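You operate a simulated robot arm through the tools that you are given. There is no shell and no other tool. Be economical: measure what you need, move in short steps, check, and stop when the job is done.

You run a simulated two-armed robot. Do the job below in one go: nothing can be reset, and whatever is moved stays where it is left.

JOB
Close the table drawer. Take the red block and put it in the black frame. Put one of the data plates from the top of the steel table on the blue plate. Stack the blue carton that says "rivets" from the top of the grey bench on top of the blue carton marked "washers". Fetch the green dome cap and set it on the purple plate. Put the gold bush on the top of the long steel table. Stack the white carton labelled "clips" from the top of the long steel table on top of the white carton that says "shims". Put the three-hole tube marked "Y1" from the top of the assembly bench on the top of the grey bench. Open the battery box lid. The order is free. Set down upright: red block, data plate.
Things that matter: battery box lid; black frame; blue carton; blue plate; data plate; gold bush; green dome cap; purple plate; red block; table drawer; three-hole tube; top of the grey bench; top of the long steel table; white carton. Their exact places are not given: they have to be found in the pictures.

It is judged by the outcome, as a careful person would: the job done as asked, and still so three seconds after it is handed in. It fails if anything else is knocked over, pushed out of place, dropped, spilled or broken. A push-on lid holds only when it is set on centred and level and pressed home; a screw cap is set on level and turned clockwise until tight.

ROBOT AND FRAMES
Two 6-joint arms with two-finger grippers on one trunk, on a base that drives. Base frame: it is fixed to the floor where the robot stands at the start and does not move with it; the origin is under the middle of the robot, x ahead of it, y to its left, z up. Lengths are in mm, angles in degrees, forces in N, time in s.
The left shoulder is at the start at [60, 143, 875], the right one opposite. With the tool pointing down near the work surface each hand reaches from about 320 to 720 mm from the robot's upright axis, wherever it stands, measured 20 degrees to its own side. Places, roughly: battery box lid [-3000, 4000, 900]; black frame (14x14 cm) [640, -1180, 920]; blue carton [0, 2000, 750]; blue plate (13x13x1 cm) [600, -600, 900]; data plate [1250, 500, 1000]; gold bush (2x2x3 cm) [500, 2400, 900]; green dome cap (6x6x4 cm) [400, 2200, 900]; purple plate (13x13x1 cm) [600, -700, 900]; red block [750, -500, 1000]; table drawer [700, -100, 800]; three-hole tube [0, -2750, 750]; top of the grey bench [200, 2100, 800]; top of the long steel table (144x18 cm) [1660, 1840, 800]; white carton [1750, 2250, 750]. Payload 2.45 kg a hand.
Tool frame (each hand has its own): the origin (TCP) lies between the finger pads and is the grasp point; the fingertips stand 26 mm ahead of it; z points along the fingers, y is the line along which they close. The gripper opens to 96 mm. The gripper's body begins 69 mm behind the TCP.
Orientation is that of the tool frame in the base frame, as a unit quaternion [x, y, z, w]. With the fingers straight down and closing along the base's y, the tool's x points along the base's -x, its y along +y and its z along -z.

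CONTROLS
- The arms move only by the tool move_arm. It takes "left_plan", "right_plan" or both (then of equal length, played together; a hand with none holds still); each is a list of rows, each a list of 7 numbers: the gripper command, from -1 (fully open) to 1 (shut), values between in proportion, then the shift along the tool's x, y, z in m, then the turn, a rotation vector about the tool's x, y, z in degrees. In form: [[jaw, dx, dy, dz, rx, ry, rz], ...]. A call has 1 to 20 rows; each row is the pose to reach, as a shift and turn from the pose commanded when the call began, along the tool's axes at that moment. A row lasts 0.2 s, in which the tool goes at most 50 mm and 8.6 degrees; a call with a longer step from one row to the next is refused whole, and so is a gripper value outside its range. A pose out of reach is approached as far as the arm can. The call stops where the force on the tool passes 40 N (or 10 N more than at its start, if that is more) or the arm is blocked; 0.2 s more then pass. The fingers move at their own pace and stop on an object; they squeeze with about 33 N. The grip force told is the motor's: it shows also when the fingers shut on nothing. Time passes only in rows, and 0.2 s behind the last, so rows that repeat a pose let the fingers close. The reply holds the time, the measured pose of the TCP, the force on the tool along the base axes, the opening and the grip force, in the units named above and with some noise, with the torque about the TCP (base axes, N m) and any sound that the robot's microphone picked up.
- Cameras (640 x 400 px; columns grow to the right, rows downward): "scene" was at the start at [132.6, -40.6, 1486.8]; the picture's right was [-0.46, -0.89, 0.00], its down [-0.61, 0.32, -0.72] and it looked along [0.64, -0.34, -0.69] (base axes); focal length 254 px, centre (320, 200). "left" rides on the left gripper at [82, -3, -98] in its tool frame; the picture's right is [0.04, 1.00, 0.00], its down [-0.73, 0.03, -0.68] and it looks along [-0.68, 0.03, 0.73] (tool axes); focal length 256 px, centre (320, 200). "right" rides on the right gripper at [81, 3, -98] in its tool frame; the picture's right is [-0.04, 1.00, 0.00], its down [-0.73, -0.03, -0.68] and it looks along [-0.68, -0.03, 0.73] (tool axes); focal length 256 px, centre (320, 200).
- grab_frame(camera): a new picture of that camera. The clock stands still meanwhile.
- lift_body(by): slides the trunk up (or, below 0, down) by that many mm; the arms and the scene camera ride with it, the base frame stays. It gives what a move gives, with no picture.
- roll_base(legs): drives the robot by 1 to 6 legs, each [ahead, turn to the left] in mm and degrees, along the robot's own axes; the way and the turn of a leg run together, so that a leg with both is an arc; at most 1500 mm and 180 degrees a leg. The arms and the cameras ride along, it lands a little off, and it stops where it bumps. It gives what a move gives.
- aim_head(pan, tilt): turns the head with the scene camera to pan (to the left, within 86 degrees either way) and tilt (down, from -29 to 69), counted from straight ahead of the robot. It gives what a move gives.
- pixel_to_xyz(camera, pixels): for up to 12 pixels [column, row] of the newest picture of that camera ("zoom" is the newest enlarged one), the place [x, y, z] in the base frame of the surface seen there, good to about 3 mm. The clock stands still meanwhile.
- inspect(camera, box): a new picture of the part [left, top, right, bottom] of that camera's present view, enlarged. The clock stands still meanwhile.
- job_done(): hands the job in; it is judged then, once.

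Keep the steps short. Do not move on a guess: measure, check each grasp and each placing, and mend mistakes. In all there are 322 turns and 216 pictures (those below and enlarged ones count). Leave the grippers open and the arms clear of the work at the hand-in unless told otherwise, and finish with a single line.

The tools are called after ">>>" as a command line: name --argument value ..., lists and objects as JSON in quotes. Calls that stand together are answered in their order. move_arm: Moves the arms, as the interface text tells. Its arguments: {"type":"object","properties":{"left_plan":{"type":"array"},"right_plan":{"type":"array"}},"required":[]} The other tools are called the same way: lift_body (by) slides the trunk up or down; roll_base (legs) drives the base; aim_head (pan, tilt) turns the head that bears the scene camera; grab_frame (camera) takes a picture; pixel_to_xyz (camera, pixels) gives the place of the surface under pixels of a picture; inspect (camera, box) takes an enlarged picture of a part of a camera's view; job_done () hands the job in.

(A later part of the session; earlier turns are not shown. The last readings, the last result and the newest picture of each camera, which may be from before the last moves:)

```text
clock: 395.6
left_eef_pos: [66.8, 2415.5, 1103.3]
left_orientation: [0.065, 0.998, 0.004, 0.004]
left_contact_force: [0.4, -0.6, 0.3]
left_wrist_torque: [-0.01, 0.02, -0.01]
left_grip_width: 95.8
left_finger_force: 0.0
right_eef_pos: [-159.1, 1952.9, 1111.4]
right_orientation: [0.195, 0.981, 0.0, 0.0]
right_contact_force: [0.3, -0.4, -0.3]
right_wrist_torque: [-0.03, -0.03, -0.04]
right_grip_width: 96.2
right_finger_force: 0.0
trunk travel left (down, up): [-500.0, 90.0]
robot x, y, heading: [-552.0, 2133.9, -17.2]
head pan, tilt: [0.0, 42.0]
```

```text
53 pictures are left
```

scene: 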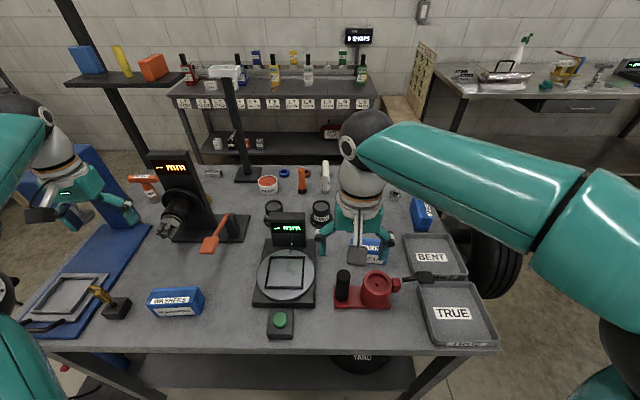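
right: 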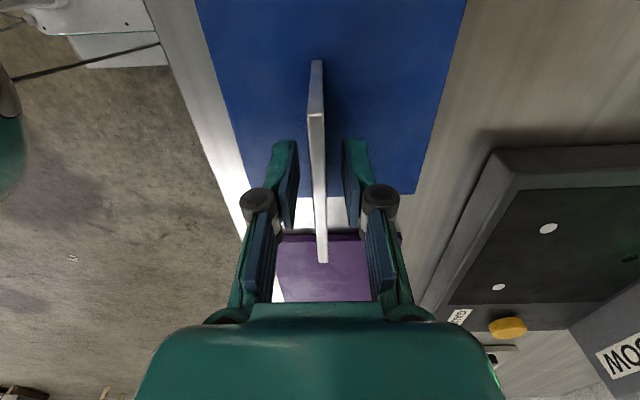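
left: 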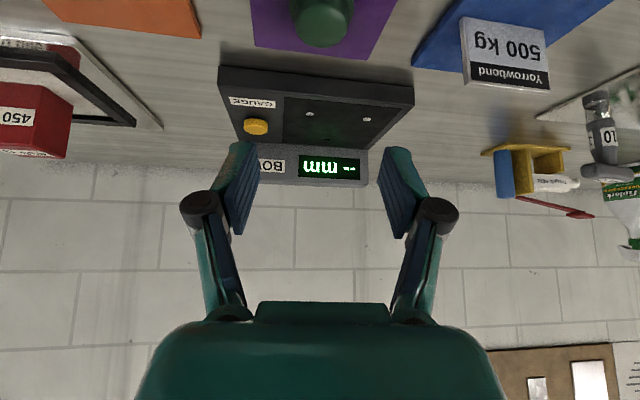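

I see WASHERS at (176,300) and RIVETS at (370,248) behind the red crank. I'll move the right hand above RIVETS and draw the left hand back.

>>> move_arm --right_plan '[[-1, -0.035, -0.011, 0, 0, 0, 0], [-1, -0.07, -0.022, 0, 0, 0, 0], [-1, -0.105, -0.033, 0, 0, 0, 0], [-1, -0.14, -0.045, 0, 0, 0, 0], [-1, -0.165, -0.055, 0, 0, 0, 0], [-1, -0.17, -0.06, 0.03, 0, 0, 0], [-1, -0.17, -0.06, 0.06, 0, 0, 0], [-1, -0.17, -0.06, 0.06, 0, 0, 0]]' --left_plan '[[-1, 0.03, 0, -0.01, 0, 0, 0], [-1, 0.06, 0, -0.02, 0, 0, 0], [-1, 0.09, 0, -0.03, 0, 0, 0], [-1, 0.12, 0, -0.04, 0, 0, 0], [-1, 0.15, 0, -0.05, 0, 0, 0], [-1, 0.18, 0, -0.06, 0, 0, 0], [-1, 0.18, 0, -0.06, 0, 0, 0], [-1, 0.18, 0, -0.06, 0, 0, 0]]'

>>> grab_frame --camera "right"

```text
clock: 397.4
left_eef_pos: [-112.5, 2439.3, 1160.9]
left_orientation: [0.065, 0.998, 0.004, 0.004]
left_contact_force: [-0.7, 0.5, -0.2]
left_wrist_torque: [0.03, 0.01, -0.03]
left_grip_width: 95.7
left_finger_force: 0.0
right_eef_pos: [-26.2, 1832.6, 1055.0]
right_orientation: [0.196, 0.981, 0.0, 0.0]
right_contact_force: [-0.2, -0.3, -0.5]
right_wrist_torque: [-0.01, -0.03, -0.01]
right_grip_width: 96.0
right_finger_force: 0.0
trunk travel left (down, up): [-500.0, 90.0]
robot x, y, heading: [-550.2, 2132.0, -17.1]
head pan, tilt: [0.0, 42.0]
```

```text
52 pictures are left
```

right: 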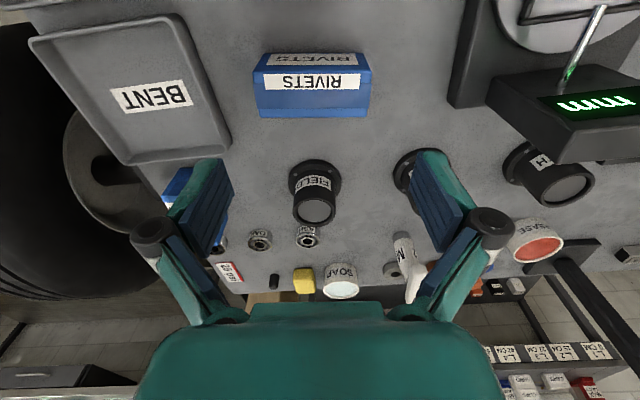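

>>> pixel_to_xyz --camera "right" --pixels '[[256, 75], [368, 72], [262, 115], [366, 114], [313, 90], [256, 60], [313, 112], [200, 120], [395, 160]]'

```text
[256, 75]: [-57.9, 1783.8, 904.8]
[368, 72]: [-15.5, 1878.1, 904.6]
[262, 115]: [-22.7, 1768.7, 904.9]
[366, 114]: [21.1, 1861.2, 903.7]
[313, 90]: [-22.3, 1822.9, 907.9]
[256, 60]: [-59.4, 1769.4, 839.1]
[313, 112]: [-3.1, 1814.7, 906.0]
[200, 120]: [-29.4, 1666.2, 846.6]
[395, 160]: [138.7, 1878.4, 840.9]
```

RIVETS is 103×39, centre (-19,1823), top 905. I need to grip it across the 39 mm side, so I'll rotate the right hand 92°, with the opening at 62 mm.

>>> move_arm --right_plan '[[-0.3, -0.002, -0.001, 0, 0, 0, 8.4], [-0.3, -0.004, -0.002, 0, 0, 0, 16.8], [-0.3, -0.006, -0.003, 0, 0, 0, 25], [-0.3, -0.008, -0.004, 0, 0, 0, 33.4], [-0.3, -0.01, -0.005, 0, 0, 0, 41.8], [-0.3, -0.01, -0.006, 0, 0, 0, 50], [-0.3, -0.01, -0.006, 0, 0, 0, 58.4], [-0.3, -0.01, -0.006, 0, 0, 0, 66.8], [-0.3, -0.01, -0.006, 0, 0, 0, 75], [-0.3, -0.01, -0.006, 0, 0, 0, 83.4], [-0.3, -0.01, -0.006, 0, 0, 0, 91.7], [-0.3, -0.01, -0.006, 0.03, 0, 0, 91.7], [-0.3, -0.01, -0.006, 0.03, 0, 0, 91.7]]'

>>> grab_frame --camera "right"

```text
clock: 400.2
left_eef_pos: [-113.0, 2439.3, 1161.2]
left_orientation: [0.065, 0.998, 0.004, 0.005]
left_contact_force: [-0.4, 0.8, 0.7]
left_wrist_torque: [-0.02, -0.02, -0.02]
left_grip_width: 95.9
left_finger_force: 0.0
right_eef_pos: [-19.9, 1822.3, 1022.8]
right_orientation: [0.84, 0.543, 0.001, 0.001]
right_contact_force: [0.5, -0.3, -0.9]
right_wrist_torque: [-0.01, 0.01, -0.01]
right_grip_width: 62.5
right_finger_force: 0.1
trunk travel left (down, up): [-500.0, 90.0]
robot x, y, heading: [-547.2, 2138.5, -17.6]
head pan, tilt: [0.0, 42.0]
```

```text
51 pictures are left
```

right: 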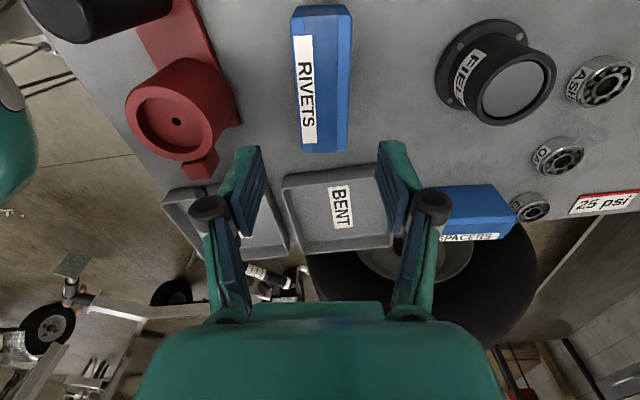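

Aligned. I'll descend to z≈885 and check before closing.

>>> move_arm --right_plan '[[-0.3, 0, 0, 0.04, 0, 0, 0], [-0.3, 0, 0, 0.075, 0, 0, 0], [-0.3, 0, 0, 0.1, 0, 0, 0], [-0.3, 0, 0, 0.125, 0, 0, 0], [-0.3, 0, 0, 0.137, 0, 0, 0], [-0.3, 0, 0, 0.137, 0, 0, 0]]'

>>> grab_frame --camera "right"

```text
clock: 401.6
left_eef_pos: [-112.3, 2439.1, 1161.2]
left_orientation: [0.065, 0.998, 0.004, 0.004]
left_contact_force: [-0.4, -0.6, -0.3]
left_wrist_torque: [-0.02, -0.02, 0.01]
left_grip_width: 95.8
left_finger_force: 0.0
right_eef_pos: [-18.5, 1822.6, 886.5]
right_orientation: [0.84, 0.542, 0.0, 0.0]
right_contact_force: [0.1, 0.0, 0.3]
right_wrist_torque: [0.02, -0.01, -0.01]
right_grip_width: 62.4
right_finger_force: 0.1
trunk travel left (down, up): [-500.0, 90.0]
robot x, y, heading: [-549.6, 2138.1, -17.1]
head pan, tilt: [0.0, 42.0]
```

```text
50 pictures are left
```

right: 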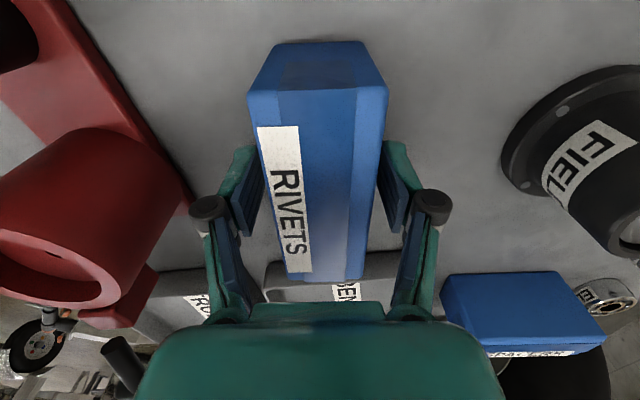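

Straddled. I'll close and lift.

>>> move_arm --right_plan '[[1, 0, 0, 0, 0, 0, 0], [1, 0, 0, 0, 0, 0, 0], [1, 0, 0, -0.02, 0, 0, 0], [1, 0, 0, -0.06, 0, 0, 0], [1, 0, 0, -0.1, 0, 0, 0], [1, 0, 0, -0.14, 0, 0, 0], [1, 0, 0, -0.18, 0, 0, 0]]'

>>> inspect --camera "scene" --box '[90, 150, 300, 350]'

>>> pixel_to_xyz --camera "zoom" --pixels '[[215, 280], [345, 275], [250, 305], [330, 295], [285, 290], [320, 320], [345, 190], [225, 330], [200, 150]]'

```text
clock: 403.2
left_eef_pos: [-113.0, 2440.0, 1162.1]
left_orientation: [0.066, 0.998, 0.004, 0.004]
left_contact_force: [0.1, 0.4, 1.3]
left_wrist_torque: [0.04, 0.02, 0.03]
left_grip_width: 95.9
left_finger_force: 0.1
right_eef_pos: [-17.6, 1824.1, 1065.8]
right_orientation: [0.839, 0.544, -0.001, 0.0]
right_contact_force: [0.0, 0.7, -2.1]
right_wrist_torque: [0.0, -0.02, 0.05]
right_grip_width: 44.3
right_finger_force: 33.0
trunk travel left (down, up): [-500.0, 90.0]
robot x, y, heading: [-549.9, 2135.9, -17.1]
head pan, tilt: [0.0, 42.0]
```

```text
2.00 times, centred on (195, 250) of scene
```

zoom: 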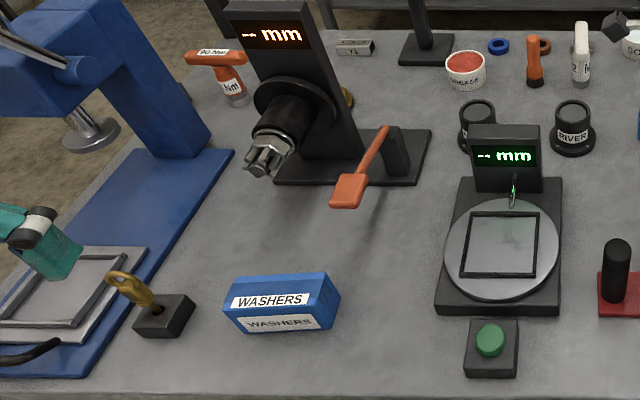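

```text
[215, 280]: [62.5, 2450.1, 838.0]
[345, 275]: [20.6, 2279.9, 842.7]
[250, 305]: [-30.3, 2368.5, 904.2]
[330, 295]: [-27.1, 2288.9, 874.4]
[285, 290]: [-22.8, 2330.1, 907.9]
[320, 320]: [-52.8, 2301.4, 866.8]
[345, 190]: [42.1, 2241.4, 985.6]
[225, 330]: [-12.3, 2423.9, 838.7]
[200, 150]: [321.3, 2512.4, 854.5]
```

>>> inspect --camera "scene" --box '[140, 275, 220, 325]'

```text
8.00 times, centred on (180, 300) of scene
```

zoom: 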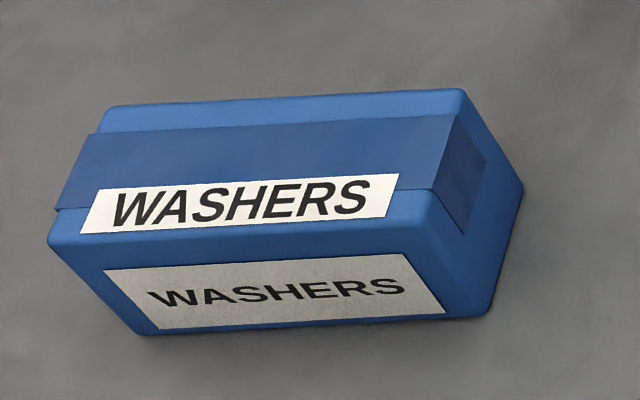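

>>> pixel_to_xyz --camera "zoom" --pixels '[[60, 232], [430, 205], [115, 112], [460, 95], [265, 165], [240, 210], [290, 120]]'

```text
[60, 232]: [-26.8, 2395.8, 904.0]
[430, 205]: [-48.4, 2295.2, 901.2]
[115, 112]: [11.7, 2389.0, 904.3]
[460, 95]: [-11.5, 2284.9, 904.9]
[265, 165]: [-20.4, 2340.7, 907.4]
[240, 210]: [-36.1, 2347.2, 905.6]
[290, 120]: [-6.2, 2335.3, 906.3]
```

WASHERS: centre (-19,2341), yaw -12.5°, top 905. It's too far for this stance; I'll back off and sidestep about 480 mm to the left.

>>> roll_base --legs '[[-300, 0], [0, 40], [0, 40]]'

```text
clock: 408.8
left_eef_pos: [-925.2, 2752.5, 1160.0]
left_orientation: [-0.481, 0.877, 0.003, 0.001]
left_contact_force: [0.1, 0.9, -0.1]
left_wrist_torque: [-0.04, -0.04, -0.02]
left_grip_width: 95.9
left_finger_force: 0.1
right_eef_pos: [-328.3, 2576.6, 1064.9]
right_orientation: [0.417, 0.909, -0.001, 0.001]
right_contact_force: [-0.3, 1.0, -1.9]
right_wrist_torque: [-0.1, 0.0, 0.02]
right_grip_width: 44.5
right_finger_force: 32.8
trunk travel left (down, up): [-500.0, 90.0]
robot x, y, heading: [-800.7, 2192.2, 49.8]
head pan, tilt: [0.0, 42.0]
stopped in leg 3: the robot was blocked; the commanded pose is now the measured one
```

>>> roll_base --legs '[[0, 24], [480, 0]]'

>>> roll_base --legs '[[0, -45], [0, -44]]'

```text
clock: 413.1
left_eef_pos: [-1015.2, 3104.1, 1162.7]
left_orientation: [-0.656, 0.754, 0.006, 0.0]
left_contact_force: [0.0, 0.0, 0.7]
left_wrist_torque: [-0.02, -0.02, 0.01]
left_grip_width: 96.2
left_finger_force: 0.0
right_eef_pos: [-397.6, 3194.7, 1065.5]
right_orientation: [0.215, 0.977, 0.001, 0.001]
right_contact_force: [-0.9, 0.4, -2.8]
right_wrist_torque: [-0.03, -0.01, 0.02]
right_grip_width: 44.5
right_finger_force: 33.3
trunk travel left (down, up): [-500.0, 90.0]
robot x, y, heading: [-670.5, 2651.4, 74.3]
head pan, tilt: [0.0, 42.0]
```

```text
clock: 417.0
left_eef_pos: [-398.3, 3150.8, 1164.5]
left_orientation: [-0.145, 0.989, 0.006, 0.004]
left_contact_force: [-0.3, 0.0, 0.2]
left_wrist_torque: [0.02, 0.04, 0.01]
left_grip_width: 96.1
left_finger_force: 0.0
right_eef_pos: [-58.1, 2627.2, 1066.9]
right_orientation: [0.708, 0.707, -0.001, 0.0]
right_contact_force: [0.5, 0.1, -2.3]
right_wrist_torque: [0.06, 0.0, -0.02]
right_grip_width: 44.4
right_finger_force: 33.6
trunk travel left (down, up): [-500.0, 90.0]
robot x, y, heading: [-677.2, 2694.8, 7.3]
head pan, tilt: [0.0, 42.0]
stopped in leg 2: the robot was blocked; the commanded pose is now the measured one
```

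>>> roll_base --legs '[[0, -25]]'

>>> aim_head --pan -10 --tilt 42

>>> grab_frame --camera "scene"

```text
clock: 418.9
left_eef_pos: [-229.8, 2991.0, 1164.4]
left_orientation: [0.073, 0.997, 0.004, 0.003]
left_contact_force: [-0.3, 0.3, 0.1]
left_wrist_torque: [0.0, -0.01, -0.01]
left_grip_width: 96.2
left_finger_force: 0.0
right_eef_pos: [-144.4, 2373.3, 1067.8]
right_orientation: [0.844, 0.536, 0.001, 0.001]
right_contact_force: [-0.3, -0.5, -1.4]
right_wrist_torque: [0.03, 0.03, 0.02]
right_grip_width: 44.7
right_finger_force: 33.0
trunk travel left (down, up): [-500.0, 90.0]
robot x, y, heading: [-671.8, 2710.2, -17.4]
head pan, tilt: [0.0, 42.0]
```

```text
clock: 419.6
left_eef_pos: [-231.1, 2992.0, 1164.4]
left_orientation: [0.072, 0.997, 0.004, 0.004]
left_contact_force: [-0.2, 0.2, -0.1]
left_wrist_torque: [-0.01, -0.02, -0.02]
left_grip_width: 96.0
left_finger_force: 0.1
right_eef_pos: [-143.9, 2374.3, 1068.2]
right_orientation: [0.844, 0.536, -0.001, 0.001]
right_contact_force: [-0.3, 0.6, -1.5]
right_wrist_torque: [-0.04, 0.0, 0.0]
right_grip_width: 44.5
right_finger_force: 32.9
trunk travel left (down, up): [-500.0, 90.0]
robot x, y, heading: [-673.4, 2713.5, -17.4]
head pan, tilt: [-10.0, 42.0]
```

```text
47 pictures are left
```

scene: 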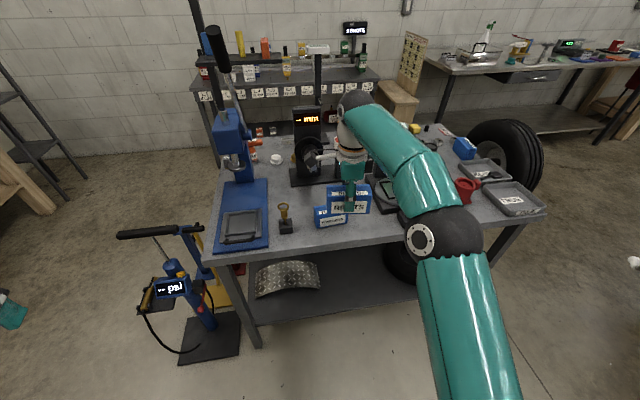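

There's a floor pump at left (205,330). I'll measure it before driving forward.

>>> pixel_to_xyz --camera "scene" --pixels '[[182, 360], [240, 352], [150, 285], [122, 236], [170, 260], [235, 315], [140, 305]]'

```text
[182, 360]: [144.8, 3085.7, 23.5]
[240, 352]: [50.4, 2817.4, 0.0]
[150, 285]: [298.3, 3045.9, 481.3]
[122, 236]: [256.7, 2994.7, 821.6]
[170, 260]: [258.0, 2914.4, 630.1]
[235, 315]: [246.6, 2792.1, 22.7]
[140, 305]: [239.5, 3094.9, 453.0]
```

The pump is well clear. I'll draw the hand back 130 mm, then drive 200 forward.

>>> move_arm --right_plan '[[1, -0.005, -0.04, 0, 0, 0, -4], [1, -0.011, -0.08, 0, 0, 0, -8], [1, -0.017, -0.12, 0, 0, 0, -11.5], [1, -0.017, -0.13, 0, 0, 0, -11.5]]'

>>> roll_base --legs '[[200, 0]]'

>>> grab_frame --camera "scene"

```text
clock: 420.6
left_eef_pos: [-230.4, 2991.1, 1164.9]
left_orientation: [0.072, 0.997, 0.004, 0.005]
left_contact_force: [-0.2, 0.9, 0.1]
left_wrist_torque: [-0.02, 0.01, 0.0]
left_grip_width: 95.9
left_finger_force: 0.1
right_eef_pos: [-269.5, 2413.8, 1068.6]
right_orientation: [0.786, 0.619, 0.001, 0.0]
right_contact_force: [0.6, -0.1, -1.5]
right_wrist_torque: [0.01, -0.01, -0.02]
right_grip_width: 44.3
right_finger_force: 32.6
trunk travel left (down, up): [-500.0, 90.0]
robot x, y, heading: [-673.9, 2713.6, -17.6]
head pan, tilt: [-10.0, 42.0]
```

```text
clock: 422.2
left_eef_pos: [-39.6, 2930.7, 1164.3]
left_orientation: [0.074, 0.997, 0.005, 0.004]
left_contact_force: [0.4, 0.4, 0.1]
left_wrist_torque: [0.01, 0.02, -0.01]
left_grip_width: 96.0
left_finger_force: 0.2
right_eef_pos: [-80.1, 2352.6, 1068.7]
right_orientation: [0.786, 0.618, -0.001, 0.001]
right_contact_force: [0.7, -0.1, -2.1]
right_wrist_torque: [0.01, -0.01, -0.02]
right_grip_width: 44.4
right_finger_force: 32.6
trunk travel left (down, up): [-500.0, 90.0]
robot x, y, heading: [-484.3, 2651.7, -17.4]
head pan, tilt: [-10.0, 42.0]
```

```text
46 pictures are left
```

scene: 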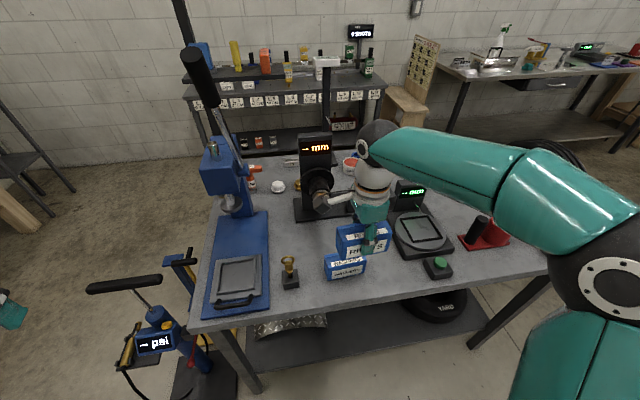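

>>> inspect --camera "scene" --box '[310, 220, 410, 285]'

>>> pixel_to_xyz --camera "zoom" --pixels '[[115, 280], [320, 250], [140, 230], [230, 260], [105, 265], [345, 265]]'

```text
6.15 times, centred on (360, 252) of scene
```

zoom: 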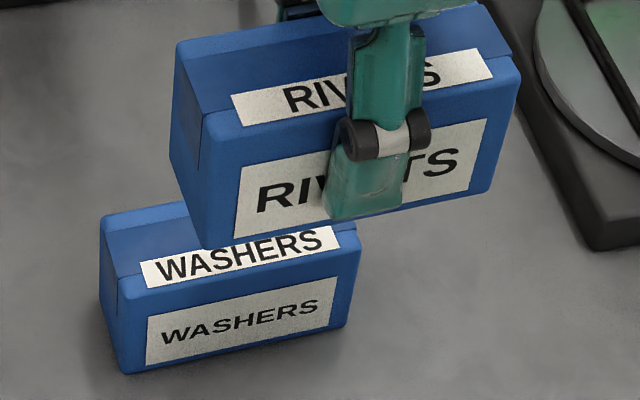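

```text
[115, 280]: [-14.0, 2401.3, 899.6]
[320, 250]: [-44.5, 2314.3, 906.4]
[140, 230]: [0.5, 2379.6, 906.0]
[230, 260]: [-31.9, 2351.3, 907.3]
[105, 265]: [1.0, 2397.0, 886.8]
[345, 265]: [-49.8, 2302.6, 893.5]
```

Still at (-19,2341). I'll move RIVETS over WASHERS and down to about 20 mm above.

>>> move_arm --right_plan '[[1, 0.001, 0.02, 0, 0, 0, -1], [1, 0.002, 0.04, 0, 0, 0, -1], [1, 0.003, 0.062, 0, 0, 0, -1], [1, 0.003, 0.062, 0.04, 0, 0, -1], [1, 0.003, 0.062, 0.075, 0, 0, -1], [1, 0.003, 0.062, 0.095, 0, 0, -1], [1, 0.003, 0.062, 0.095, 0, 0, -1]]'

>>> inspect --camera "scene" --box '[300, 190, 420, 290]'

>>> grab_frame --camera "right"

```text
clock: 423.8
left_eef_pos: [-41.4, 2931.2, 1165.3]
left_orientation: [0.074, 0.997, 0.004, 0.003]
left_contact_force: [-0.7, 0.2, 0.5]
left_wrist_torque: [0.03, -0.01, -0.02]
left_grip_width: 96.0
left_finger_force: 0.0
right_eef_pos: [-21.1, 2342.4, 973.0]
right_orientation: [0.782, 0.623, 0.0, 0.001]
right_contact_force: [0.4, 0.8, -2.2]
right_wrist_torque: [-0.01, 0.03, -0.01]
right_grip_width: 44.4
right_finger_force: 32.7
trunk travel left (down, up): [-500.0, 90.0]
robot x, y, heading: [-483.5, 2654.2, -17.5]
head pan, tilt: [-10.0, 42.0]
```

```text
4.00 times, centred on (360, 240) of scene
```

zoom: 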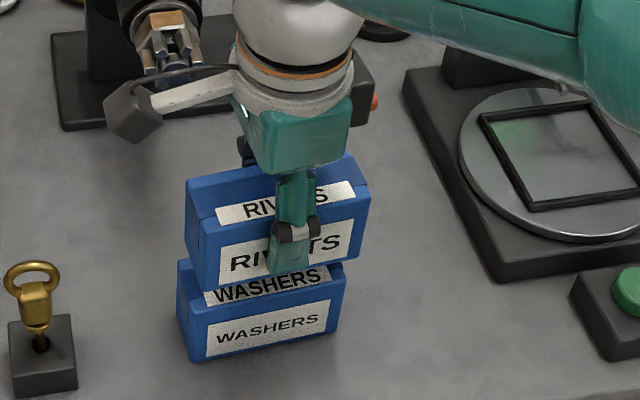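

```text
43 pictures are left
```

right: 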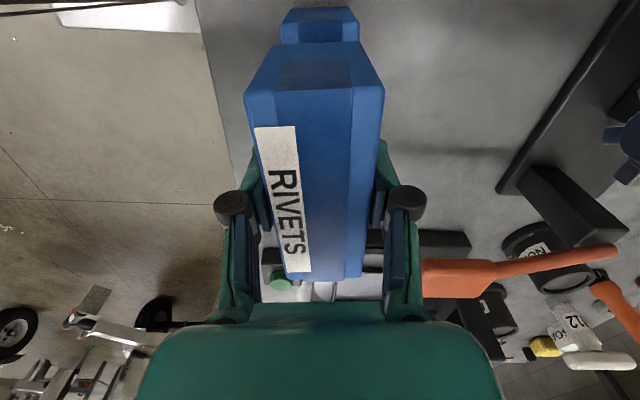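

Nearly aligned; I'll shift 4 mm left and lower slowly until contact.

>>> move_arm --right_plan '[[1, 0.004, 0.001, 0.005, 0, 0, 0], [1, 0.004, 0.001, 0.012, 0, 0, 0], [1, 0.004, 0.001, 0.017, 0, 0, 0], [1, 0.004, 0.001, 0.02, 0, 0, 0], [1, 0.004, 0.001, 0.022, 0, 0, 0], [1, 0.004, 0.001, 0.022, 0, 0, 0]]'

```text
clock: 425.2
left_eef_pos: [-40.5, 2931.0, 1163.6]
left_orientation: [0.074, 0.997, 0.005, 0.003]
left_contact_force: [-0.1, 0.3, -0.4]
left_wrist_torque: [0.0, 0.02, 0.0]
left_grip_width: 96.1
left_finger_force: 0.0
right_eef_pos: [-17.9, 2345.6, 951.4]
right_orientation: [0.782, 0.624, 0.001, 0.001]
right_contact_force: [-0.7, 0.0, -1.7]
right_wrist_torque: [0.03, 0.01, 0.02]
right_grip_width: 44.3
right_finger_force: 33.2
trunk travel left (down, up): [-500.0, 90.0]
robot x, y, heading: [-483.9, 2651.1, -17.5]
head pan, tilt: [-10.0, 42.0]
```

>>> move_arm --right_plan '[[1, 0, 0, 0.001, 0, 0, 0], [1, 0, 0, 0.002, 0, 0, 0], [1, 0, 0, 0.003, 0, 0, 0], [1, 0, 0, 0.003, 0, 0, 0]]'

```text
clock: 426.2
left_eef_pos: [-41.1, 2931.9, 1166.1]
left_orientation: [0.074, 0.997, 0.004, 0.004]
left_contact_force: [0.7, -0.7, 0.3]
left_wrist_torque: [0.02, 0.01, 0.01]
left_grip_width: 95.8
left_finger_force: 0.1
right_eef_pos: [-17.2, 2345.8, 951.2]
right_orientation: [0.781, 0.624, 0.002, 0.002]
right_contact_force: [2.0, -3.2, 11.6]
right_wrist_torque: [0.13, 0.06, 0.01]
right_grip_width: 44.4
right_finger_force: 32.9
trunk travel left (down, up): [-500.0, 90.0]
robot x, y, heading: [-481.9, 2653.8, -17.5]
head pan, tilt: [-10.0, 42.0]
```

Contact at 12 N. I'll ease off 1 mm, open to 62 mm and rise.

>>> move_arm --right_plan '[[1, 0, 0, -0.002, 0, 0, 0], [0, 0, 0, -0.002, 0, 0, 0], [-0.3, 0, 0, -0.002, 0, 0, 0], [-0.3, 0, 0, -0.002, 0, 0, 0], [-0.3, 0, 0, -0.03, 0, 0, 0], [-0.3, 0, 0, -0.07, 0, 0, 0], [-0.3, 0, 0, -0.11, 0, 0, 0], [-0.3, 0, 0, -0.15, 0, 0, 0], [-0.3, 0, -0.03, -0.17, 0, 0, 0], [-0.3, 0, -0.07, -0.18, 0, 0, 0], [-0.3, 0, -0.11, -0.19, 0, 0, 0]]'

>>> inspect --camera "scene" --box '[280, 170, 440, 290]'

```text
clock: 428.6
left_eef_pos: [-43.0, 2931.9, 1164.9]
left_orientation: [0.073, 0.997, 0.003, 0.005]
left_contact_force: [-0.7, -0.1, 0.2]
left_wrist_torque: [-0.04, -0.02, 0.05]
left_grip_width: 95.7
left_finger_force: 0.1
right_eef_pos: [-125.3, 2371.7, 1139.3]
right_orientation: [0.781, 0.625, 0.001, 0.001]
right_contact_force: [-0.5, -0.2, 0.1]
right_wrist_torque: [0.0, -0.05, 0.01]
right_grip_width: 62.4
right_finger_force: 0.2
trunk travel left (down, up): [-500.0, 90.0]
robot x, y, heading: [-482.7, 2652.2, -17.6]
head pan, tilt: [-10.0, 42.0]
```

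```text
3.33 times, centred on (360, 230) of scene
```

zoom: 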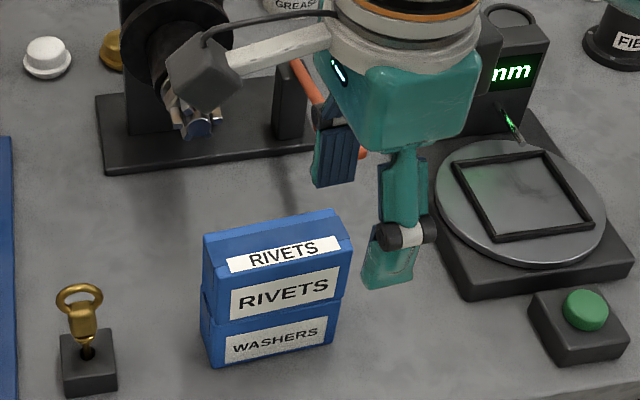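

RIVETS is stacked squarely on WASHERS. Last, the battery box: I'll back off and turn left to look that way.

>>> roll_base --legs '[[-350, 0], [0, 43], [0, 43]]'

>>> roll_base --legs '[[0, 43]]'

>>> aim_head --pan 35 --tilt 15

>>> grab_frame --camera "scene"

```text
clock: 435.0
left_eef_pos: [-1014.8, 3251.3, 1164.2]
left_orientation: [-0.582, 0.813, 0.005, 0.001]
left_contact_force: [-0.7, 0.2, 0.1]
left_wrist_torque: [-0.01, -0.05, -0.01]
left_grip_width: 96.1
left_finger_force: 0.1
right_eef_pos: [-477.2, 3072.2, 1139.7]
right_orientation: [0.199, 0.98, 0.001, 0.001]
right_contact_force: [-0.9, 1.1, 0.2]
right_wrist_torque: [-0.06, -0.05, 0.01]
right_grip_width: 62.2
right_finger_force: 0.0
trunk travel left (down, up): [-500.0, 90.0]
robot x, y, heading: [-779.2, 2745.2, 63.9]
head pan, tilt: [-10.0, 42.0]
stopped in leg 3: the robot was blocked; the commanded pose is now the measured one
```

```text
clock: 437.6
left_eef_pos: [-1293.6, 2957.5, 1165.7]
left_orientation: [0.838, -0.546, -0.006, 0.001]
left_contact_force: [-0.4, 0.1, 0.1]
left_wrist_torque: [-0.02, 0.01, 0.0]
left_grip_width: 96.1
left_finger_force: 0.1
right_eef_pos: [-775.1, 3186.9, 1140.7]
right_orientation: [-0.169, 0.986, 0.001, 0.0]
right_contact_force: [0.3, 0.1, -1.1]
right_wrist_torque: [0.0, 0.05, -0.01]
right_grip_width: 62.3
right_finger_force: 0.0
trunk travel left (down, up): [-500.0, 90.0]
robot x, y, heading: [-756.5, 2746.8, 106.5]
head pan, tilt: [-10.0, 42.0]
```

```text
clock: 438.7
left_eef_pos: [-1293.2, 2957.0, 1167.3]
left_orientation: [0.838, -0.546, -0.006, 0.001]
left_contact_force: [-0.5, -0.1, 0.0]
left_wrist_torque: [0.02, 0.03, 0.01]
left_grip_width: 96.2
left_finger_force: 0.1
right_eef_pos: [-775.2, 3187.4, 1140.3]
right_orientation: [-0.169, 0.986, 0.002, 0.0]
right_contact_force: [0.5, -0.2, -0.1]
right_wrist_torque: [-0.04, -0.03, 0.01]
right_grip_width: 62.5
right_finger_force: 0.1
trunk travel left (down, up): [-500.0, 90.0]
robot x, y, heading: [-750.4, 2745.5, 106.5]
head pan, tilt: [35.0, 15.0]
```

```text
41 pictures are left
```

scene: 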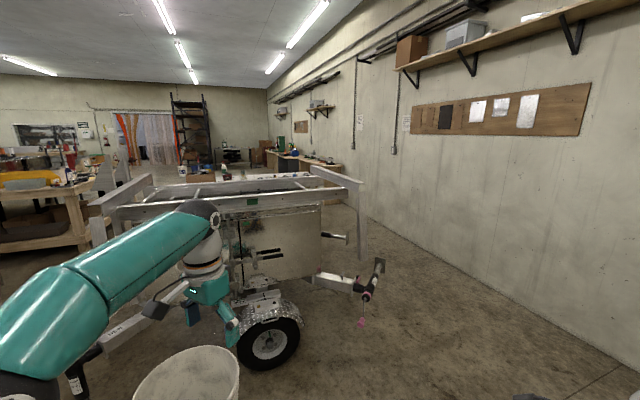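

A trailer stands in that direction. I'll enlarge it to look for a battery box.

>>> inspect --camera "scene" --box '[130, 140, 400, 300]'

>>> pixel_to_xyz --camera "scene" --pixels '[[270, 185], [250, 200], [300, 240], [340, 180], [220, 178], [270, 340], [310, 156], [350, 290], [60, 190], [130, 190]]'

```text
2.37 times, centred on (265, 220) of scene
```

zoom: 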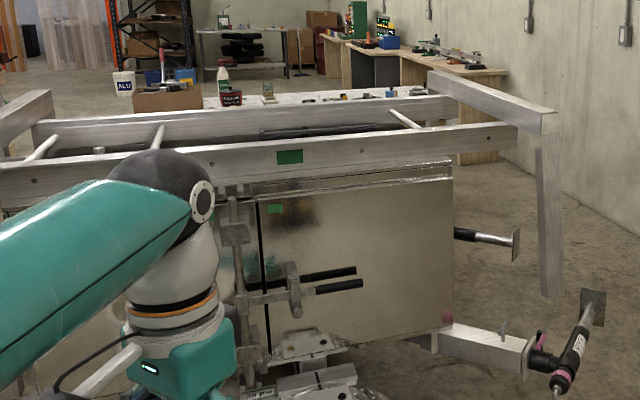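

```text
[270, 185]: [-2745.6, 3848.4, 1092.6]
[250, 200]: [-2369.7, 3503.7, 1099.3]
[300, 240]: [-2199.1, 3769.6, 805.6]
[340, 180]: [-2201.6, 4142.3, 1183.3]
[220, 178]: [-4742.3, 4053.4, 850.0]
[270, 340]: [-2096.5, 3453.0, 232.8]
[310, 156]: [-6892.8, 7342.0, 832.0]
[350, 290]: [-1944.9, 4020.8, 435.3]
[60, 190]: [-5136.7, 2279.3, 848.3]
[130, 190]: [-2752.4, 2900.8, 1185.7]
```

The box isn't visible from here; it should be near (-3000,4000), on or beyond this trailer. The way ahead is clear, so I'll drive round to view from the wall side.

>>> roll_base --legs '[[1500, 0], [450, 0]]'

>>> aim_head --pan 80 --tilt 15

>>> grab_frame --camera "scene"

```text
clock: 448.7
left_eef_pos: [-1834.6, 4844.5, 1165.5]
left_orientation: [0.835, -0.55, -0.006, 0.001]
left_contact_force: [-0.7, 1.0, 0.2]
left_wrist_torque: [-0.01, 0.0, -0.01]
left_grip_width: 95.9
left_finger_force: 0.0
right_eef_pos: [-1312.9, 5069.2, 1140.0]
right_orientation: [-0.165, 0.986, 0.001, 0.0]
right_contact_force: [-0.8, -0.1, -0.2]
right_wrist_torque: [-0.01, 0.01, -0.02]
right_grip_width: 62.5
right_finger_force: 0.0
trunk travel left (down, up): [-500.0, 90.0]
robot x, y, heading: [-1297.3, 4623.3, 106.1]
head pan, tilt: [35.0, 15.0]
```

```text
clock: 449.8
left_eef_pos: [-1833.5, 4842.5, 1166.8]
left_orientation: [0.835, -0.55, -0.006, 0.001]
left_contact_force: [-0.1, -0.6, 0.7]
left_wrist_torque: [0.03, 0.02, -0.01]
left_grip_width: 96.1
left_finger_force: 0.2
right_eef_pos: [-1313.3, 5069.4, 1140.7]
right_orientation: [-0.166, 0.986, 0.003, -0.001]
right_contact_force: [0.1, 0.7, -0.8]
right_wrist_torque: [0.02, 0.0, 0.01]
right_grip_width: 62.6
right_finger_force: 0.2
trunk travel left (down, up): [-500.0, 90.0]
robot x, y, heading: [-1293.3, 4628.2, 105.8]
head pan, tilt: [80.0, 15.0]
```

```text
39 pictures are left
```

scene: 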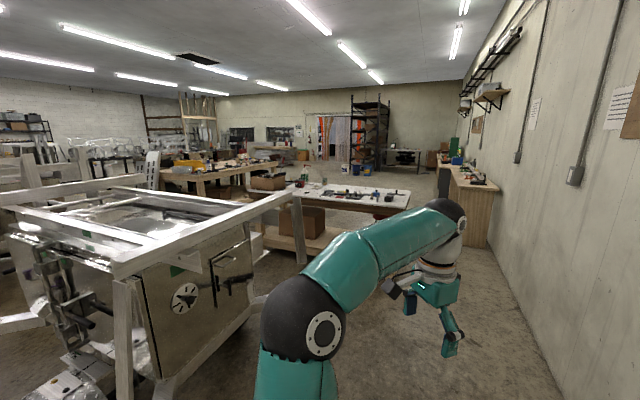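

>>> inspect --camera "scene" --box '[0, 170, 290, 370]'

>>> inspect --camera "scene" --box '[230, 140, 500, 250]'

>>> pixel_to_xyz --camera "scene" --pixels '[[120, 215], [185, 300], [232, 280], [270, 182], [350, 195], [390, 192], [445, 230], [330, 185], [40, 235], [240, 240]]'

```text
2.00 times, centred on (145, 270) of scene
```

zoom: 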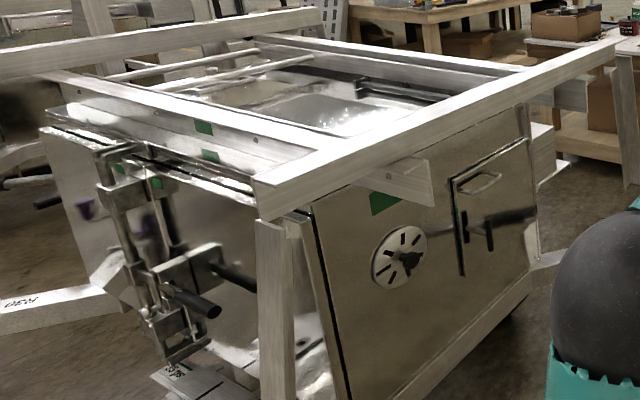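

```text
2.37 times, centred on (365, 195) of scene
```

zoom: 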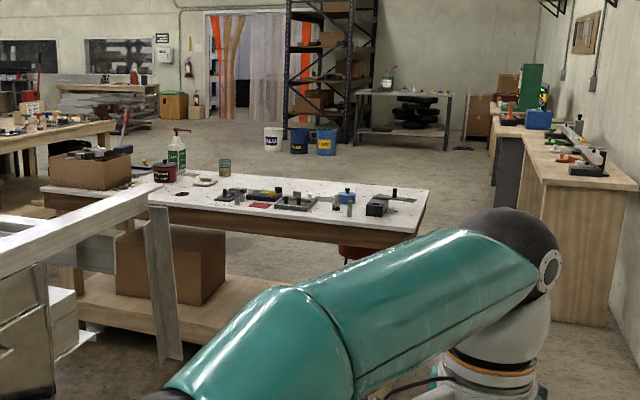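

```text
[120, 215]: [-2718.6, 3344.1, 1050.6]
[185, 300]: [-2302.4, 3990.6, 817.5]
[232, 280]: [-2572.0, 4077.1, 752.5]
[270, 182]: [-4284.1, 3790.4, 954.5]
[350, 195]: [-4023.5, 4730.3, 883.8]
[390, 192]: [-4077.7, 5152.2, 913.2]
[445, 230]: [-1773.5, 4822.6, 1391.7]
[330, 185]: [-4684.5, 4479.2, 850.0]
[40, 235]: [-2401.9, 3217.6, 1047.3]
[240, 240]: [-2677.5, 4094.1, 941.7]
```

A hinged, handled panel sits on the trailer's end near (-2600,4085,850). I'll drive round to face that end.

>>> roll_base --legs '[[0, 35], [0, 35]]'

```text
clock: 453.5
left_eef_pos: [-1739.6, 4252.5, 1165.7]
left_orientation: [0.999, -0.038, -0.004, 0.002]
left_contact_force: [0.1, -0.3, -0.3]
left_wrist_torque: [0.04, -0.05, -0.02]
left_grip_width: 96.1
left_finger_force: 0.1
right_eef_pos: [-1697.9, 4818.3, 1141.1]
right_orientation: [-0.652, 0.758, 0.002, 0.0]
right_contact_force: [-0.1, -1.2, -0.8]
right_wrist_torque: [0.08, -0.01, 0.02]
right_grip_width: 62.4
right_finger_force: 0.0
trunk travel left (down, up): [-500.0, 90.0]
robot x, y, heading: [-1289.6, 4669.6, 168.7]
head pan, tilt: [80.0, 15.0]
stopped in leg 2: the robot was blocked; the commanded pose is now the measured one
```

>>> roll_base --legs '[[1000, 0], [0, 40]]'

>>> aim_head --pan 40 --tilt 25

>>> grab_frame --camera "scene"

```text
clock: 459.7
left_eef_pos: [-2673.7, 4406.6, 1164.0]
left_orientation: [0.999, 0.027, 0.004, -0.017]
left_contact_force: [9.6, 28.6, -14.0]
left_wrist_torque: [-0.46, 0.43, 0.48]
left_grip_width: 76.6
left_finger_force: 0.0
right_eef_pos: [-2715.3, 4958.4, 1143.4]
right_orientation: [-0.707, 0.707, 0.0, -0.003]
right_contact_force: [0.2, -0.2, 0.2]
right_wrist_torque: [0.0, -0.04, 0.03]
right_grip_width: 62.5
right_finger_force: 0.0
trunk travel left (down, up): [-500.0, 90.0]
robot x, y, heading: [-2294.4, 4869.2, 176.8]
head pan, tilt: [80.0, 15.0]
stopped in leg 2: the force on the tool passed its limit at 67 N (the readings are from after the stop); the commanded pose is now the measured one
```

```text
clock: 460.8
left_eef_pos: [-2674.1, 4403.2, 1165.1]
left_orientation: [0.999, 0.029, 0.002, -0.014]
left_contact_force: [9.5, 33.7, -17.4]
left_wrist_torque: [-0.44, 0.4, 0.5]
left_grip_width: 73.5
left_finger_force: 0.1
right_eef_pos: [-2716.6, 4957.7, 1143.7]
right_orientation: [-0.706, 0.708, 0.001, -0.002]
right_contact_force: [-0.8, 0.1, -0.4]
right_wrist_torque: [-0.02, 0.04, 0.0]
right_grip_width: 62.6
right_finger_force: 0.1
trunk travel left (down, up): [-500.0, 90.0]
robot x, y, heading: [-2290.1, 4867.6, 176.9]
head pan, tilt: [40.0, 25.0]
```

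```text
36 pictures are left
```

scene: 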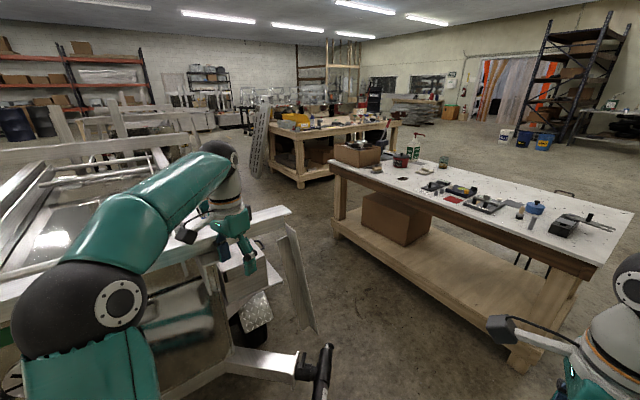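

The left hand touched the trailer's upper rail end. I'll turn back 10°, then draw the hand in and up.

>>> roll_base --legs '[[0, -10]]'

>>> move_arm --left_plan '[[-1, 0.02, -0.02, -0.03, 0, 0, 0], [-1, 0.04, -0.05, -0.06, 0, 0, 0], [-1, 0.06, -0.08, -0.09, 0, 0, 0], [-1, 0.08, -0.11, -0.1, 0, 0, 0]]'

>>> inspect --camera "scene" --box '[130, 160, 400, 380]'

```text
clock: 461.9
left_eef_pos: [-2748.8, 4473.0, 1164.2]
left_orientation: [0.998, -0.057, 0.002, -0.011]
left_contact_force: [0.3, 0.6, -0.1]
left_wrist_torque: [-0.02, 0.04, 0.0]
left_grip_width: 95.9
left_finger_force: 0.0
right_eef_pos: [-2693.3, 5026.4, 1143.4]
right_orientation: [-0.642, 0.766, 0.002, -0.003]
right_contact_force: [0.5, -0.7, 0.5]
right_wrist_torque: [-0.02, 0.03, 0.0]
right_grip_width: 62.2
right_finger_force: 0.1
trunk travel left (down, up): [-500.0, 90.0]
robot x, y, heading: [-2290.6, 4867.2, 166.9]
head pan, tilt: [40.0, 25.0]
```

```text
clock: 462.9
left_eef_pos: [-2654.5, 4568.0, 1269.7]
left_orientation: [0.998, -0.055, 0.001, -0.013]
left_contact_force: [-0.6, -0.4, 0.8]
left_wrist_torque: [0.02, 0.0, 0.0]
left_grip_width: 96.1
left_finger_force: 0.1
right_eef_pos: [-2693.0, 5026.1, 1143.1]
right_orientation: [-0.644, 0.765, 0.002, -0.002]
right_contact_force: [0.3, 0.7, -0.5]
right_wrist_torque: [0.03, 0.04, -0.03]
right_grip_width: 62.1
right_finger_force: 0.0
trunk travel left (down, up): [-500.0, 90.0]
robot x, y, heading: [-2289.3, 4866.9, 167.2]
head pan, tilt: [40.0, 25.0]
```

```text
1.82 times, centred on (265, 270) of scene
```

zoom: 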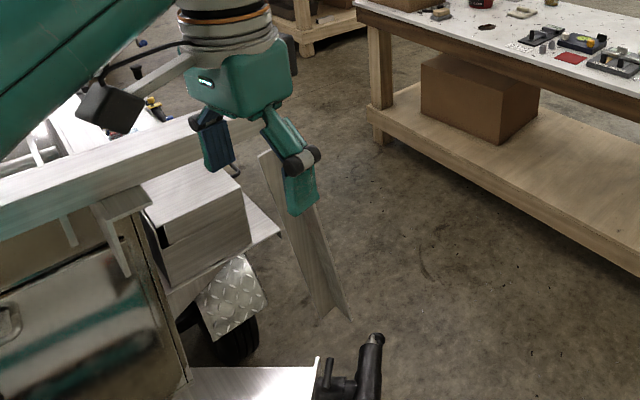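

There's a steel box with a lid on the trailer's far side (zoom 200,220), probably the battery box. I'll measure it.

>>> pixel_to_xyz --camera "zoom" --pixels '[[190, 195], [160, 215], [235, 185], [205, 240], [250, 225], [235, 170], [170, 285], [280, 235], [70, 200], [250, 300]]'

```text
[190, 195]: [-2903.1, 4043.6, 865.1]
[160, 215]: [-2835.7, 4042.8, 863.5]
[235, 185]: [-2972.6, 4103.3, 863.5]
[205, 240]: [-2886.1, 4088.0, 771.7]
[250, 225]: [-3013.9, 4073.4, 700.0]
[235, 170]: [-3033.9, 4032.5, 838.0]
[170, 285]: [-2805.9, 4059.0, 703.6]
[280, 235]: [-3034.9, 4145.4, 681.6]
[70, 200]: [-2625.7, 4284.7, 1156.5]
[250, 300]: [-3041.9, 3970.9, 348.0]
```

The lid top is at z≈864 around (-2920,4040), with a handle on its outer side. I need the free space beyond it, so I'll measure the neighbouring table.

>>> pixel_to_xyz --camera "scene" --pixels '[[333, 168], [342, 218], [515, 365], [605, 268], [300, 185], [330, 165], [285, 300], [245, 320], [275, 130]]'

```text
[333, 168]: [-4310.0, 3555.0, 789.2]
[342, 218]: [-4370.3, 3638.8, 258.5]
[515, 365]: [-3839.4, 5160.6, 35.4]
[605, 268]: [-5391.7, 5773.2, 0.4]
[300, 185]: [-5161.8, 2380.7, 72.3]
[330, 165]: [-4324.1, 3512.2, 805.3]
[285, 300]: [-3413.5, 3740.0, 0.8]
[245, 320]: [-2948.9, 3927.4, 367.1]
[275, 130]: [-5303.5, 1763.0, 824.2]
```

The gap between trailer and table is about 1100 mm. I'll raise the trunk 90 mm for clearance, then drive past the trailer's end.

>>> lift_body --by 90

>>> roll_base --legs '[[1000, 0]]'

>>> roll_base --legs '[[0, 43]]'

```text
clock: 464.1
left_eef_pos: [-2655.6, 4567.8, 1359.2]
left_orientation: [0.998, -0.057, 0.001, -0.012]
left_contact_force: [0.5, 0.7, -0.2]
left_wrist_torque: [0.01, 0.0, -0.01]
left_grip_width: 96.0
left_finger_force: 0.1
right_eef_pos: [-2695.1, 5025.7, 1234.3]
right_orientation: [-0.644, 0.765, 0.002, -0.001]
right_contact_force: [0.3, 0.0, -0.3]
right_wrist_torque: [0.04, 0.0, 0.0]
right_grip_width: 62.5
right_finger_force: 0.1
trunk travel left (down, up): [-590.0, 0.0]
robot x, y, heading: [-2293.5, 4864.3, 167.2]
head pan, tilt: [40.0, 25.0]
```

```text
clock: 469.4
left_eef_pos: [-3628.6, 4807.1, 1358.5]
left_orientation: [0.998, -0.067, 0.001, -0.011]
left_contact_force: [-1.2, 0.0, -0.5]
left_wrist_torque: [-0.03, -0.05, 0.01]
left_grip_width: 96.2
left_finger_force: 0.1
right_eef_pos: [-3658.2, 5266.4, 1234.0]
right_orientation: [-0.635, 0.772, 0.002, -0.001]
right_contact_force: [-0.1, 0.6, 0.4]
right_wrist_torque: [0.0, -0.02, -0.01]
right_grip_width: 62.3
right_finger_force: 0.1
trunk travel left (down, up): [-590.0, 0.0]
robot x, y, heading: [-3257.0, 5100.1, 166.0]
head pan, tilt: [40.0, 25.0]
```

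```text
clock: 472.0
left_eef_pos: [-3336.4, 4633.8, 1358.5]
left_orientation: [0.954, 0.299, -0.004, -0.012]
left_contact_force: [0.3, 0.8, 0.7]
left_wrist_torque: [0.02, -0.02, -0.04]
left_grip_width: 95.5
left_finger_force: 0.0
right_eef_pos: [-3666.9, 4953.9, 1233.8]
right_orientation: [0.871, -0.491, -0.001, 0.002]
right_contact_force: [-0.7, 0.4, -0.2]
right_wrist_torque: [-0.02, 0.0, 0.01]
right_grip_width: 62.3
right_finger_force: 0.1
trunk travel left (down, up): [-590.0, 0.0]
robot x, y, heading: [-3273.7, 5118.4, -151.9]
head pan, tilt: [40.0, 25.0]
```

>>> roll_base --legs '[[0, 44]]'

>>> aim_head --pan 30 --tilt 35

>>> grab_frame --camera "scene"

```text
clock: 474.6
left_eef_pos: [-2980.2, 4723.8, 1358.2]
left_orientation: [0.774, 0.633, -0.008, -0.008]
left_contact_force: [-0.6, -0.1, -0.3]
left_wrist_torque: [-0.02, -0.01, 0.02]
left_grip_width: 95.8
left_finger_force: 0.0
right_eef_pos: [-3440.3, 4724.1, 1233.8]
right_orientation: [0.992, -0.13, 0.0, 0.002]
right_contact_force: [0.4, 0.0, -0.4]
right_wrist_torque: [-0.02, -0.01, 0.02]
right_grip_width: 62.6
right_finger_force: 0.0
trunk travel left (down, up): [-590.0, 0.0]
robot x, y, heading: [-3291.5, 5124.3, -108.3]
head pan, tilt: [40.0, 25.0]
```

```text
clock: 475.4
left_eef_pos: [-2980.1, 4722.8, 1358.6]
left_orientation: [0.774, 0.634, -0.008, -0.009]
left_contact_force: [0.2, -0.9, -0.4]
left_wrist_torque: [0.0, -0.02, -0.02]
left_grip_width: 96.1
left_finger_force: 0.1
right_eef_pos: [-3442.7, 4722.7, 1236.1]
right_orientation: [0.991, -0.13, 0.0, 0.002]
right_contact_force: [-0.8, 1.2, -0.5]
right_wrist_torque: [0.03, -0.01, -0.01]
right_grip_width: 62.3
right_finger_force: 0.1
trunk travel left (down, up): [-590.0, 0.0]
robot x, y, heading: [-3296.6, 5127.1, -108.3]
head pan, tilt: [30.0, 35.0]
```

```text
34 pictures are left
```

scene: 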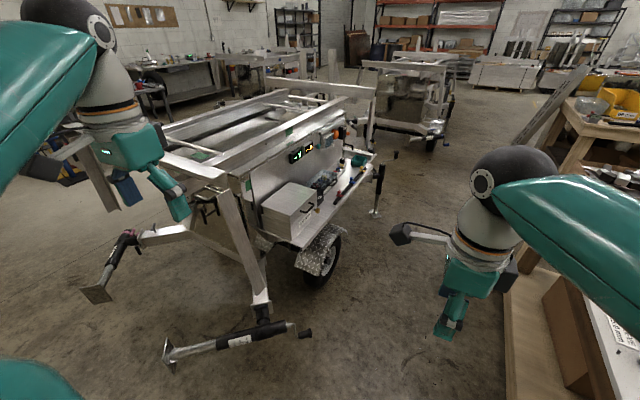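

Now the battery box is clear at (290,210), with its handle on the outer face. I'll enlarge and measure it.

>>> inspect --camera "scene" --box '[220, 130, 400, 260]'

>>> pixel_to_xyz --camera "zoom" --pixels '[[155, 260], [265, 175], [350, 205], [235, 300], [245, 245], [320, 250], [310, 275], [330, 285], [200, 220], [370, 250], [265, 390]]'

>>> pixel_to_xyz --camera "scene" --pixels '[[305, 333], [262, 310], [240, 230], [375, 213], [170, 355], [230, 180], [330, 280], [565, 90], [510, 300]]'

```text
3.08 times, centred on (310, 195) of scene
```

zoom: 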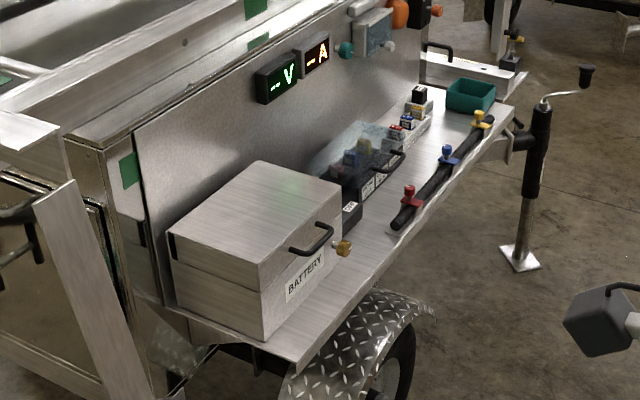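

```text
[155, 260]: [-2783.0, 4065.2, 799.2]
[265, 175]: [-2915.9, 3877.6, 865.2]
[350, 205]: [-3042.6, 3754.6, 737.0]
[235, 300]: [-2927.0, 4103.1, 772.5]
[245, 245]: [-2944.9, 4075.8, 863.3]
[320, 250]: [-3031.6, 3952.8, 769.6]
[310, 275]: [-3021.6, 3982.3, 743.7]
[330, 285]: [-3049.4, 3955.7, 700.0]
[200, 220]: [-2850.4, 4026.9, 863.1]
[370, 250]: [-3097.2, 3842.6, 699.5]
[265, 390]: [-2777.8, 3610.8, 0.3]
```

```text
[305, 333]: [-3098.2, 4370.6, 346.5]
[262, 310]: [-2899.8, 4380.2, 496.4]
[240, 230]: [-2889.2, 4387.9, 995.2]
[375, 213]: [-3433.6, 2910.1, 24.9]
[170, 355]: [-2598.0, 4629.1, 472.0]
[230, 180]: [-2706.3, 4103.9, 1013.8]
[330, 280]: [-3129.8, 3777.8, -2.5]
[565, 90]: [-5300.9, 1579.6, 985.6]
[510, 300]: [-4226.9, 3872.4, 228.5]
```

The BATTERY box has a black handle on its outer face near n≈-4110, t≈2880, z≈815; the hinge is on the trailer side. I'll drive 850 mm along to stand in front.

>>> roll_base --legs '[[850, 0], [0, 45]]'

>>> roll_base --legs '[[0, 40]]'

```text
clock: 482.3
left_eef_pos: [-3049.4, 4252.6, 1358.0]
left_orientation: [0.467, 0.884, -0.01, -0.003]
left_contact_force: [0.8, -0.7, 0.1]
left_wrist_torque: [0.02, 0.02, 0.0]
left_grip_width: 95.8
left_finger_force: 0.0
right_eef_pos: [-3370.2, 3922.2, 1234.7]
right_orientation: [0.964, 0.266, 0.0, 0.002]
right_contact_force: [0.7, 0.7, 0.4]
right_wrist_torque: [0.02, 0.01, 0.02]
right_grip_width: 62.5
right_finger_force: 0.1
trunk travel left (down, up): [-590.0, 0.0]
robot x, y, heading: [-3580.5, 4297.0, -62.7]
head pan, tilt: [30.0, 35.0]
```

```text
clock: 484.8
left_eef_pos: [-3147.2, 4608.6, 1355.4]
left_orientation: [0.128, 0.992, -0.009, 0.006]
left_contact_force: [0.6, 0.1, 0.6]
left_wrist_torque: [-0.01, 0.03, 0.02]
left_grip_width: 95.9
left_finger_force: 0.1
right_eef_pos: [-3175.2, 4148.7, 1235.0]
right_orientation: [0.811, 0.585, 0.001, 0.003]
right_contact_force: [0.0, 0.2, 0.3]
right_wrist_torque: [0.0, 0.01, -0.03]
right_grip_width: 62.4
right_finger_force: 0.1
trunk travel left (down, up): [-590.0, 0.0]
robot x, y, heading: [-3587.7, 4275.2, -22.3]
head pan, tilt: [30.0, 35.0]
```

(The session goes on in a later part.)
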